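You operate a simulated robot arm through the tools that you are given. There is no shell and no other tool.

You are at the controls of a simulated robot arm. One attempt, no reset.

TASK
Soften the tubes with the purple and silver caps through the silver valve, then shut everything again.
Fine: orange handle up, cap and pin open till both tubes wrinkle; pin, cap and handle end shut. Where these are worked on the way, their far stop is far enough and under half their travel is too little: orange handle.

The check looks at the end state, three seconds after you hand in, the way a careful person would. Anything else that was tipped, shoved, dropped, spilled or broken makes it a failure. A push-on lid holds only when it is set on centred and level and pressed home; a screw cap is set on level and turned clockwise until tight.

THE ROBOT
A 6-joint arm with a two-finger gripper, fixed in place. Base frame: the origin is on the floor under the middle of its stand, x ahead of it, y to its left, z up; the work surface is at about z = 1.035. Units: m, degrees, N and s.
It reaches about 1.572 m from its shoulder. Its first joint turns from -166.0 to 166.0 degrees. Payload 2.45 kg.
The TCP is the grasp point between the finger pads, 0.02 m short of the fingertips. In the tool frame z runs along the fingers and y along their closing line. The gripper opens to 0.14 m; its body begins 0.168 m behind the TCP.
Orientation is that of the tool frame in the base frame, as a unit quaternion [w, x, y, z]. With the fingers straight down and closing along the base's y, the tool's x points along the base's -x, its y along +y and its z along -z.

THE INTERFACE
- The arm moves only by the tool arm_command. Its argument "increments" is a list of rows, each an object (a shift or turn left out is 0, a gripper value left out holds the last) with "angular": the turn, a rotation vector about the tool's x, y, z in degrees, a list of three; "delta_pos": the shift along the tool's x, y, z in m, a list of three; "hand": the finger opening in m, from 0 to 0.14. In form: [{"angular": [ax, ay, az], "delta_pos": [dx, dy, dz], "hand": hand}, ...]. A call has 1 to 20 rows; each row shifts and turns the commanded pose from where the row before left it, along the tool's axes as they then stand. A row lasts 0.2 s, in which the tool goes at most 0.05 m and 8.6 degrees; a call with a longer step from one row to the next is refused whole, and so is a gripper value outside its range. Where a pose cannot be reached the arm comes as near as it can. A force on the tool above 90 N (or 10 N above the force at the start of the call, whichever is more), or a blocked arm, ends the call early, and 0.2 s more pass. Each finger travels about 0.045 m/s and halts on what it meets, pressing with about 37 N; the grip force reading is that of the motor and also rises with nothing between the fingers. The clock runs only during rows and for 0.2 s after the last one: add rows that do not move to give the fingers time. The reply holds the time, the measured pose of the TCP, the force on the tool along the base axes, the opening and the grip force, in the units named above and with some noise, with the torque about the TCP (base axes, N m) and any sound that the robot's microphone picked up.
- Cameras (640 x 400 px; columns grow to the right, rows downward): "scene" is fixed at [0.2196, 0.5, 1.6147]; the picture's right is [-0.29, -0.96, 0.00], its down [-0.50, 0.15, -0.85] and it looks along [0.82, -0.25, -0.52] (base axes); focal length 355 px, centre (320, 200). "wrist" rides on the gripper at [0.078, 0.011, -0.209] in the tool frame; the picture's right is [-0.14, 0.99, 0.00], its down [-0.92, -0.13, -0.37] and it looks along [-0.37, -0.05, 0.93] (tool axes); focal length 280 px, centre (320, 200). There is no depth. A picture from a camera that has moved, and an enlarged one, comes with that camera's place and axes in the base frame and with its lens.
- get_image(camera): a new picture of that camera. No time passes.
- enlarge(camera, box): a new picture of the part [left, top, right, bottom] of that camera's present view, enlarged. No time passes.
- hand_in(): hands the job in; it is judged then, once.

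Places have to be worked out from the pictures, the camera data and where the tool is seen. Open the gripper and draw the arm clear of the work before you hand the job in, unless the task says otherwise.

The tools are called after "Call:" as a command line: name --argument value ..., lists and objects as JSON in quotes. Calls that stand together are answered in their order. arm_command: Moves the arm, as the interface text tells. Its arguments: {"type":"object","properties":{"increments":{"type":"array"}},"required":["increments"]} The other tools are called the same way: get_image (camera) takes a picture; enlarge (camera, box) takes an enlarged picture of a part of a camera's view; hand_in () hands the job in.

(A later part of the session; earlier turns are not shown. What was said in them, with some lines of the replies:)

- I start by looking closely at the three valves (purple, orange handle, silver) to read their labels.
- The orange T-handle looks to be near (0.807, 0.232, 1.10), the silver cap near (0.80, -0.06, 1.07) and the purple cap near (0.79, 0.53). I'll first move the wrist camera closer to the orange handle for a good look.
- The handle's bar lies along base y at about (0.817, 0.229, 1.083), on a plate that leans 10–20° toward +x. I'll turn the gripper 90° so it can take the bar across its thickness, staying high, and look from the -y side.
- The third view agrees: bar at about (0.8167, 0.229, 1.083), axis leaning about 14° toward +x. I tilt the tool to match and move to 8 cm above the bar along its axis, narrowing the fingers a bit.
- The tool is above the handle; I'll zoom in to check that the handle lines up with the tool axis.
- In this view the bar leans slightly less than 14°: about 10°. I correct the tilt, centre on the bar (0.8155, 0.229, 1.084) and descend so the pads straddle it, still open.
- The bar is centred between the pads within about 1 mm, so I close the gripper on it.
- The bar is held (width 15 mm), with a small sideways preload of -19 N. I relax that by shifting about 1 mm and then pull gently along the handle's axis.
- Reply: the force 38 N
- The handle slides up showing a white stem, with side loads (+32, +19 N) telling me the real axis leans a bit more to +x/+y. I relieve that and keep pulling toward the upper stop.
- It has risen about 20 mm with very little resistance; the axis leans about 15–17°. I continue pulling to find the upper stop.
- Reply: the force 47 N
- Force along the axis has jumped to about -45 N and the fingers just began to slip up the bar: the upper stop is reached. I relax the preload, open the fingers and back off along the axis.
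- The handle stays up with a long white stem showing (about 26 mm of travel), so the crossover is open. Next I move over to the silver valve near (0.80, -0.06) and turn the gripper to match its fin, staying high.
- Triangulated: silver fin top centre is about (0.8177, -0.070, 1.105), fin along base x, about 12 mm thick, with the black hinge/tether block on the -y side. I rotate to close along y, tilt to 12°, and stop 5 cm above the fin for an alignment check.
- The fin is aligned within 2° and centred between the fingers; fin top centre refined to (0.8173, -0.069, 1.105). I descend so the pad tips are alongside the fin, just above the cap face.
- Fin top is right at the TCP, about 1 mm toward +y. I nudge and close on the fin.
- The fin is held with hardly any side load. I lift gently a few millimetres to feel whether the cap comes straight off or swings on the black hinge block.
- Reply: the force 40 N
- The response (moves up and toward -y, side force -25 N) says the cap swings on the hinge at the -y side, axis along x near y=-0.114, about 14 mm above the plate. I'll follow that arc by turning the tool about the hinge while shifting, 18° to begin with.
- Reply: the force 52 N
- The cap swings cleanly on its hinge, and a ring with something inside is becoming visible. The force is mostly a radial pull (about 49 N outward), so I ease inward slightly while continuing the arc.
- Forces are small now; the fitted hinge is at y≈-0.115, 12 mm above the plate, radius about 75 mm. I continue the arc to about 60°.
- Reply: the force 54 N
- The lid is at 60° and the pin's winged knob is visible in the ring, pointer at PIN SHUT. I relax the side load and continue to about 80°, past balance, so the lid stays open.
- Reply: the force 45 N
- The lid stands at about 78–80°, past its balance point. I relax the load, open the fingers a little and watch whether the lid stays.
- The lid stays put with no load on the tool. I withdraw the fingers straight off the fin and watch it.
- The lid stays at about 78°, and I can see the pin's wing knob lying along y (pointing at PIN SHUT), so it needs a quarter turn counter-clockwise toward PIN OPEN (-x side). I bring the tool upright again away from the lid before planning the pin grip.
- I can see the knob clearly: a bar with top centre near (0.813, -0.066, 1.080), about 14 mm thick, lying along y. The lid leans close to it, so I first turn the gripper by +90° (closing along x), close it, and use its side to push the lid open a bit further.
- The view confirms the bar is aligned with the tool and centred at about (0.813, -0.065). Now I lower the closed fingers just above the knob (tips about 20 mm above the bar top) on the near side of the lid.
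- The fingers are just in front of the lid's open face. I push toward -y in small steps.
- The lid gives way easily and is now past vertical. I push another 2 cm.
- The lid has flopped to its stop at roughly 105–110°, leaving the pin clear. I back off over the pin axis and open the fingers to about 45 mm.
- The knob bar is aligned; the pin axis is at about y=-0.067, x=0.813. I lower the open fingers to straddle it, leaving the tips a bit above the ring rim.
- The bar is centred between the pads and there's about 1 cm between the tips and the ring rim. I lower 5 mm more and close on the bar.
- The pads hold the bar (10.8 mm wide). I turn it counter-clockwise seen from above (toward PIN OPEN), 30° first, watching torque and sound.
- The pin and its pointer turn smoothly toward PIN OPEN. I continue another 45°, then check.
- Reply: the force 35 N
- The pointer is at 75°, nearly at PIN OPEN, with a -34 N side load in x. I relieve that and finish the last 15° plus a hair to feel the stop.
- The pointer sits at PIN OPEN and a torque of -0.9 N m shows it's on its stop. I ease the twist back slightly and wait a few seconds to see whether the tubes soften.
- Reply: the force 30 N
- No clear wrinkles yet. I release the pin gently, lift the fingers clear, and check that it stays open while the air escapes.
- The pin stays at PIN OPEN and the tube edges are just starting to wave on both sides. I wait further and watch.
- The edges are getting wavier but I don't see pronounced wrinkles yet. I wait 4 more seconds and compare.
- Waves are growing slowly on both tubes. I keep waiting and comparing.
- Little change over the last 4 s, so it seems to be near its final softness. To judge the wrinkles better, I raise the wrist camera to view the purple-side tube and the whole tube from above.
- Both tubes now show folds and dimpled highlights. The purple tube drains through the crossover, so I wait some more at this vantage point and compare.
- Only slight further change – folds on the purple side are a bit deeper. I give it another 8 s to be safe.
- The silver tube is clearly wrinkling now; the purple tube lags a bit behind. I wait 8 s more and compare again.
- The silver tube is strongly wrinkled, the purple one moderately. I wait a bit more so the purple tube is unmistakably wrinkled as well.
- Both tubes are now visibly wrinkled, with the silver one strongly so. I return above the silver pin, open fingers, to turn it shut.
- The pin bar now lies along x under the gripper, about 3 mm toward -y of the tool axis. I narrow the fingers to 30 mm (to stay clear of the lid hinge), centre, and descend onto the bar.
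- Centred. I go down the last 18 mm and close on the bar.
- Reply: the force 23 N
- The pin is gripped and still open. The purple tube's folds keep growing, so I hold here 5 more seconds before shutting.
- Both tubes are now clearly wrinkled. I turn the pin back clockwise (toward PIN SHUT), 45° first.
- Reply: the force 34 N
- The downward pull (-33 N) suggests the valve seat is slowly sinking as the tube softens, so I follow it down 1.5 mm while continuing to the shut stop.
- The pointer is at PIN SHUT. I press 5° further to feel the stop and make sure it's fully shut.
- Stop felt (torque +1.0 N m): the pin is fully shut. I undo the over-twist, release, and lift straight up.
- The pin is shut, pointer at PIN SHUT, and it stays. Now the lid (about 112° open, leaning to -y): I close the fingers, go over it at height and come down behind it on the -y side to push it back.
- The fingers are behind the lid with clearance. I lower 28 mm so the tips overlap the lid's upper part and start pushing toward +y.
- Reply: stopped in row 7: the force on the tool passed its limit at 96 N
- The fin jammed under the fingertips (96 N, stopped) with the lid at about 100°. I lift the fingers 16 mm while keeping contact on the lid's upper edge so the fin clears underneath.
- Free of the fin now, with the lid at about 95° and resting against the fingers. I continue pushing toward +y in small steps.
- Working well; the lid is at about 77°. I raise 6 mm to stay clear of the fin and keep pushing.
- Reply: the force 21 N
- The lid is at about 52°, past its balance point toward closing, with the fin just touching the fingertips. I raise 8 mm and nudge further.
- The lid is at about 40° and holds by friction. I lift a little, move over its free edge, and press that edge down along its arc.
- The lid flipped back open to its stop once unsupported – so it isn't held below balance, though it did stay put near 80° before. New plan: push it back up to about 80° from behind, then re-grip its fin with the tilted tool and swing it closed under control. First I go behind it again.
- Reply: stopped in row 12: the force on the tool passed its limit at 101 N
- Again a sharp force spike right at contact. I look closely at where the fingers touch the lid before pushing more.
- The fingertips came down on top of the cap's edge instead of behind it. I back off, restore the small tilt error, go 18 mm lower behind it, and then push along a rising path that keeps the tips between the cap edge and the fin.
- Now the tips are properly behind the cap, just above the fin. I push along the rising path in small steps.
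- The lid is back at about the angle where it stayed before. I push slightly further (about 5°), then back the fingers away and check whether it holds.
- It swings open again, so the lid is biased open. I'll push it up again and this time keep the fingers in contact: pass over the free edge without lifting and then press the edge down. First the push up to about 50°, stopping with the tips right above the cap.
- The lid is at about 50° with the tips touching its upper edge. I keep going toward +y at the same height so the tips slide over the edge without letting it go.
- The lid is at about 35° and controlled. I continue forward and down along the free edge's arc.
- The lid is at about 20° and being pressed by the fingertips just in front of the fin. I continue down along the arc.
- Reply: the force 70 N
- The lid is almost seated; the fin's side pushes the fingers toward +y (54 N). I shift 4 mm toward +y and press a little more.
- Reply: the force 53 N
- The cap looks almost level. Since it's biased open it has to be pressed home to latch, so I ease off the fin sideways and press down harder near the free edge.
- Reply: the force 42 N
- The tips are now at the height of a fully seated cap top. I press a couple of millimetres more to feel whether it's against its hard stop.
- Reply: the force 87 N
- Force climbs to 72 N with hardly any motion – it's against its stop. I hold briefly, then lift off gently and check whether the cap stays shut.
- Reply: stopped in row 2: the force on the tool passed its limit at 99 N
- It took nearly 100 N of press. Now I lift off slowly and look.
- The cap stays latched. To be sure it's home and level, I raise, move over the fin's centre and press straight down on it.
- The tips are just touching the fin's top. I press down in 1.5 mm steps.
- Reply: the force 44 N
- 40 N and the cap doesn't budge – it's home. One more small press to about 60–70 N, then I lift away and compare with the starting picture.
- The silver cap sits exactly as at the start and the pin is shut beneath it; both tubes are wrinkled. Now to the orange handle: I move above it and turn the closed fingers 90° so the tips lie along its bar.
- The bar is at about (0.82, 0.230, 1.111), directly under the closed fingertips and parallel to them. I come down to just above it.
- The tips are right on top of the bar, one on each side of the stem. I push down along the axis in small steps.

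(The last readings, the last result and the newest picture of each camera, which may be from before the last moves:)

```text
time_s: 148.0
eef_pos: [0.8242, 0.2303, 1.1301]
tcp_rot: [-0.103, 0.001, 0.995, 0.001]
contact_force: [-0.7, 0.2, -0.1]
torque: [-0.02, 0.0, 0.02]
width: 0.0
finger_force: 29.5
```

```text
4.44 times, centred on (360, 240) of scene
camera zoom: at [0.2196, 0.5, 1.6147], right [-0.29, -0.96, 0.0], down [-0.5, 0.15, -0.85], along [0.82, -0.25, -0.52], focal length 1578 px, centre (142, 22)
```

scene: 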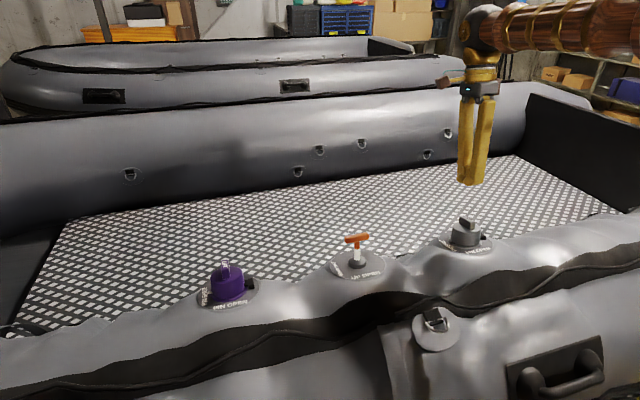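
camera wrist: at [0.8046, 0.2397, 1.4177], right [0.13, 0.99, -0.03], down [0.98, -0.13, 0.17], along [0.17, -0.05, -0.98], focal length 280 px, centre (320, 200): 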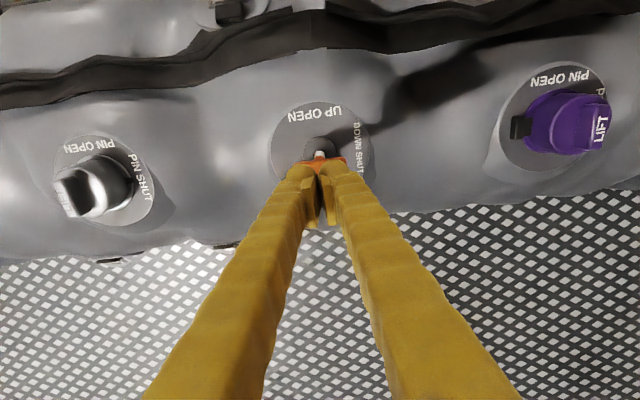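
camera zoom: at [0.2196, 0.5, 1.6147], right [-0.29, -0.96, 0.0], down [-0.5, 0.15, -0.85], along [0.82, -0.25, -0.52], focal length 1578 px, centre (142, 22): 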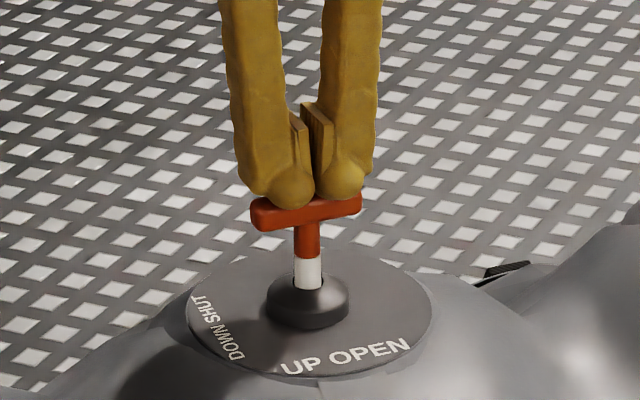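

The handle slides down with almost no resistance. I continue.

Call:
arm_command --increments '[{"delta_pos": [0, 0, 0.004]}, {"delta_pos": [0, 0, 0.004]}, {"delta_pos": [0, 0, 0.004]}, {"delta_pos": [0, 0, 0.002]}, {}]'

Call:
enlarge --camera "scene" --box '[310, 195, 410, 285]'

```text
time_s: 149.2
eef_pos: [0.8212, 0.2311, 1.1153]
tcp_rot: [-0.104, 0.0, 0.995, 0.002]
contact_force: [0.5, 0.5, -0.6]
torque: [0.0, 0.05, 0.0]
width: 0.0
finger_force: 29.1
```

```text
4.44 times, centred on (360, 240) of scene
camera zoom: at [0.2196, 0.5, 1.6147], right [-0.29, -0.96, 0.0], down [-0.5, 0.15, -0.85], along [0.82, -0.25, -0.52], focal length 1578 px, centre (142, 22)
```

zoom: 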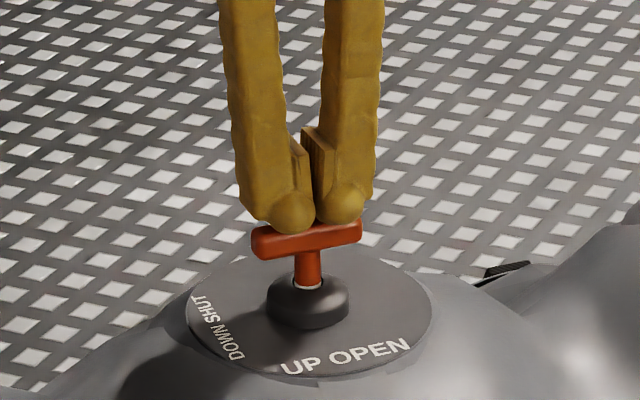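

Only a sliver of white shows, about like at the start. I push to the lower stop.

Call:
arm_command --increments '[{"delta_pos": [0, 0, 0.002]}, {"delta_pos": [0, 0, 0.002]}, {"delta_pos": [0, 0, 0.0015]}, {}]'

Call:
enlarge --camera "scene" --box '[310, 195, 410, 285]'

```text
time_s: 150.2
eef_pos: [0.8198, 0.2291, 1.1119]
tcp_rot: [-0.101, 0.001, 0.995, 0.002]
contact_force: [8.9, -2.8, 43.0]
torque: [-0.1, -0.06, 0.01]
width: 0.006
finger_force: 29.3
```

```text
4.44 times, centred on (360, 240) of scene
camera zoom: at [0.2196, 0.5, 1.6147], right [-0.29, -0.96, 0.0], down [-0.5, 0.15, -0.85], along [0.82, -0.25, -0.52], focal length 1578 px, centre (142, 22)
```

zoom: 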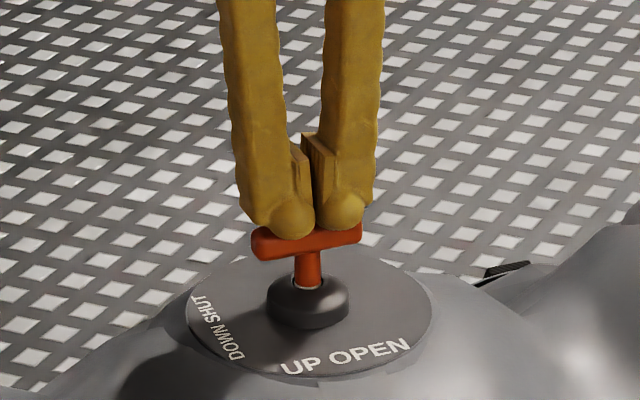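

43 N of resistance: the handle is down on its stop. One tiny extra press, then I lift clear and compare with the initial view.

Call:
arm_command --increments '[{"delta_pos": [0, 0, 0.001]}, {}, {"delta_pos": [0, 0, -0.004]}, {"delta_pos": [0, 0, -0.02]}, {"delta_pos": [0.01, 0, -0.04]}, {"delta_pos": [0.02, 0, -0.04]}, {"delta_pos": [0.03, 0, -0.03]}, {"delta_pos": [0.03, 0, -0.03], "hand": 0.1}, {}, {}]'

Call:
enlarge --camera "scene" --box '[310, 220, 410, 290]'

Call:
get_image --camera "scene"

Call:
get_image --camera "wrist"

```text
time_s: 152.4
eef_pos: [0.7641, 0.2303, 1.2859]
tcp_rot: [-0.102, 0.0, 0.995, 0.001]
contact_force: [0.5, -1.2, -0.1]
torque: [0.0, -0.02, 0.02]
width: 0.0699
finger_force: 0.0
```

```text
5.71 times, centred on (360, 255) of scene
camera zoom: at [0.2196, 0.5, 1.6147], right [-0.29, -0.96, 0.0], down [-0.5, 0.15, -0.85], along [0.82, -0.25, -0.52], focal length 2028 px, centre (91, -114)
```

zoom: 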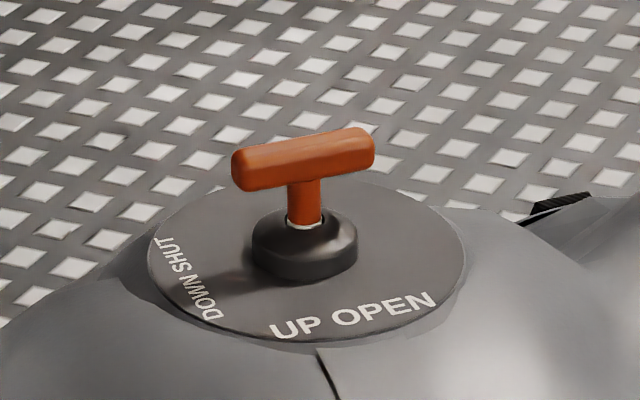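

```text
taken
```

scene: 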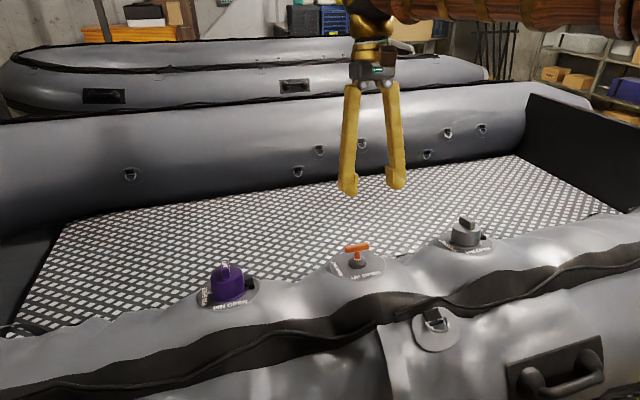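

```text
taken
camera wrist: at [0.7304, 0.2406, 1.5062], right [0.14, 0.99, -0.03], down [0.98, -0.13, 0.17], along [0.17, -0.05, -0.98], focal length 280 px, centre (320, 200)
```

wrist: 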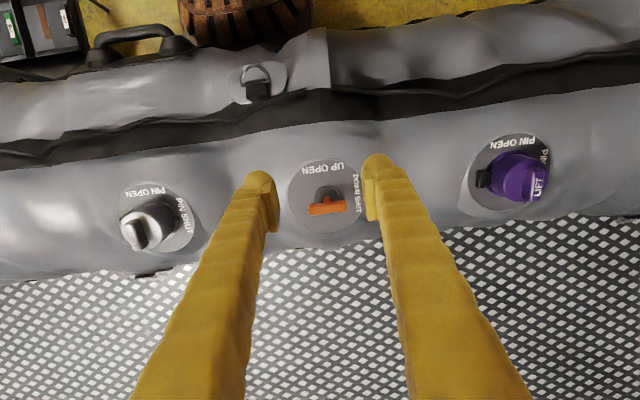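

The handle is back exactly where it started, thin white ring only. I withdraw the arm toward its starting pose with the gripper open and do a final inspection.

Call:
arm_command --increments '[{"angular": [0, -6, 0], "hand": 0.14}, {"angular": [0, -6, 0]}, {"delta_pos": [0.04, 0.008, -0.016]}, {"delta_pos": [0.04, 0.008, -0.016]}, {"delta_pos": [0.04, 0.008, -0.016]}, {}, {}]'

Call:
get_image --camera "scene"

Call:
enlarge --camera "scene" --box '[0, 220, 320, 400]'

Call:
enlarge --camera "scene" --box '[320, 200, 640, 400]'

Call:
enlarge --camera "scene" --box '[420, 200, 520, 270]'

Call:
get_image --camera "wrist"

```text
time_s: 154.0
eef_pos: [0.6425, 0.255, 1.3325]
tcp_rot: [0.001, 0.0, 1.0, 0.001]
contact_force: [-0.6, 0.8, -0.8]
torque: [-0.02, -0.03, 0.01]
width: 0.1401
finger_force: 0.0
```

```text
taken
```

scene: 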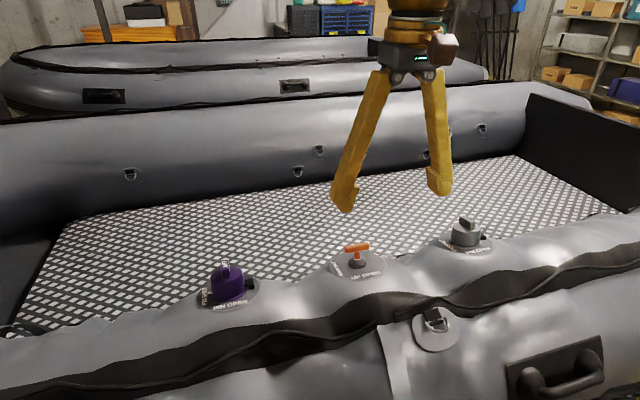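

```text
2.00 times, centred on (160, 310) of scene
camera zoom: at [0.2196, 0.5, 1.6147], right [-0.29, -0.96, 0.0], down [-0.5, 0.15, -0.85], along [0.82, -0.25, -0.52], focal length 710 px, centre (640, -20)
```

zoom: 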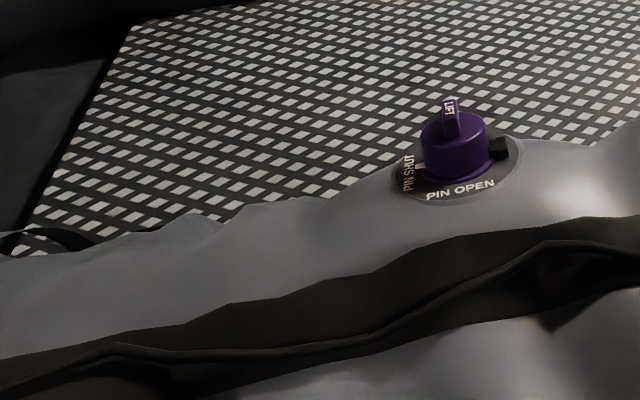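

```text
2.00 times, centred on (480, 300) of scene
camera zoom: at [0.2196, 0.5, 1.6147], right [-0.29, -0.96, 0.0], down [-0.5, 0.15, -0.85], along [0.82, -0.25, -0.52], focal length 710 px, centre (0, 0)
```

zoom: 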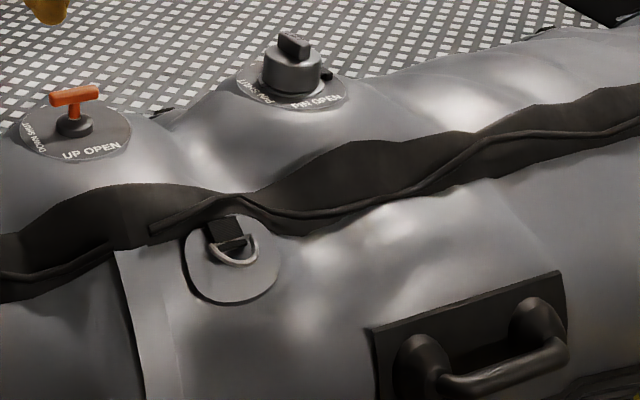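

```text
5.71 times, centred on (470, 235) of scene
camera zoom: at [0.2196, 0.5, 1.6147], right [-0.29, -0.96, 0.0], down [-0.5, 0.15, -0.85], along [0.82, -0.25, -0.52], focal length 2028 px, centre (-537, 0)
```

zoom: 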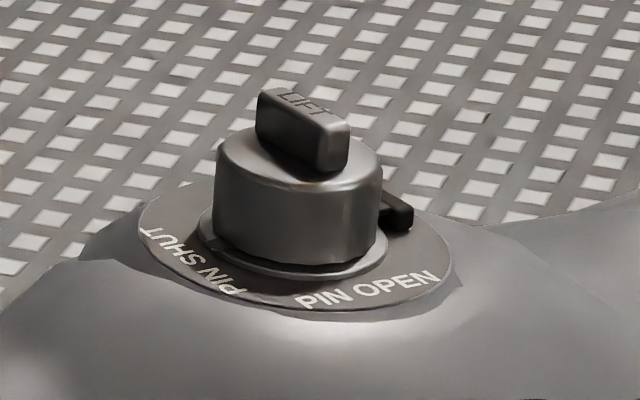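

```text
taken
camera wrist: at [0.5649, 0.2645, 1.5413], right [0.14, 0.99, 0.0], down [0.92, -0.13, 0.37], along [0.37, -0.05, -0.93], focal length 280 px, centre (320, 200)
```

wrist: 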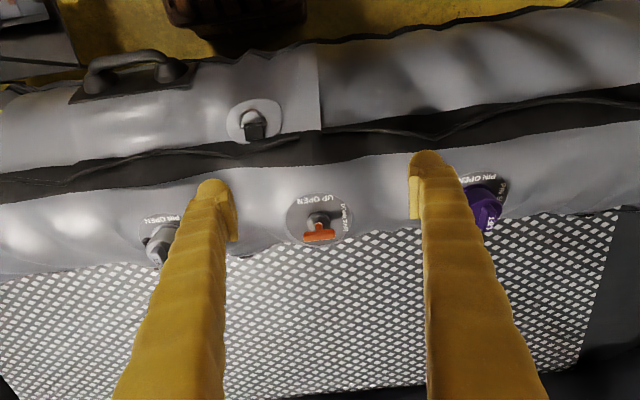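

Both tubes are clearly wrinkled. The silver cap sits as it did at the start with the pin shut beneath it, the orange handle is down on its stop, and the purple valve is untouched. The arm is clear and open, so I hand in.

Call:
hand_in

```text
The job is handed in.
```

I softened both tubes through the silver valve, shut everything again and handed the job in. No result came back with the hand-in.

- **Tubes:** both the purple and silver tubes are clearly wrinkled. The silver one is the softer of the two, because the purple one drained through the crossover.
- **Silver pin:** it is turned back to PIN SHUT and felt firm against its stop.
- **Silver cap:** it is closed and pressed home, and looks the same as in the first pictures. The lid kept swinging open while I was closing it. The arm's force limit tripped twice when the fingers jammed against the lid, and once more during the final press. Nothing looks damaged.
- **Orange handle:** I raised it to its upper stop to link the tubes and pushed it back down onto its lower stop at the end.
- **Purple valve:** I did not touch it.

The gripper is open and the arm is back at its starting position, clear of the work.
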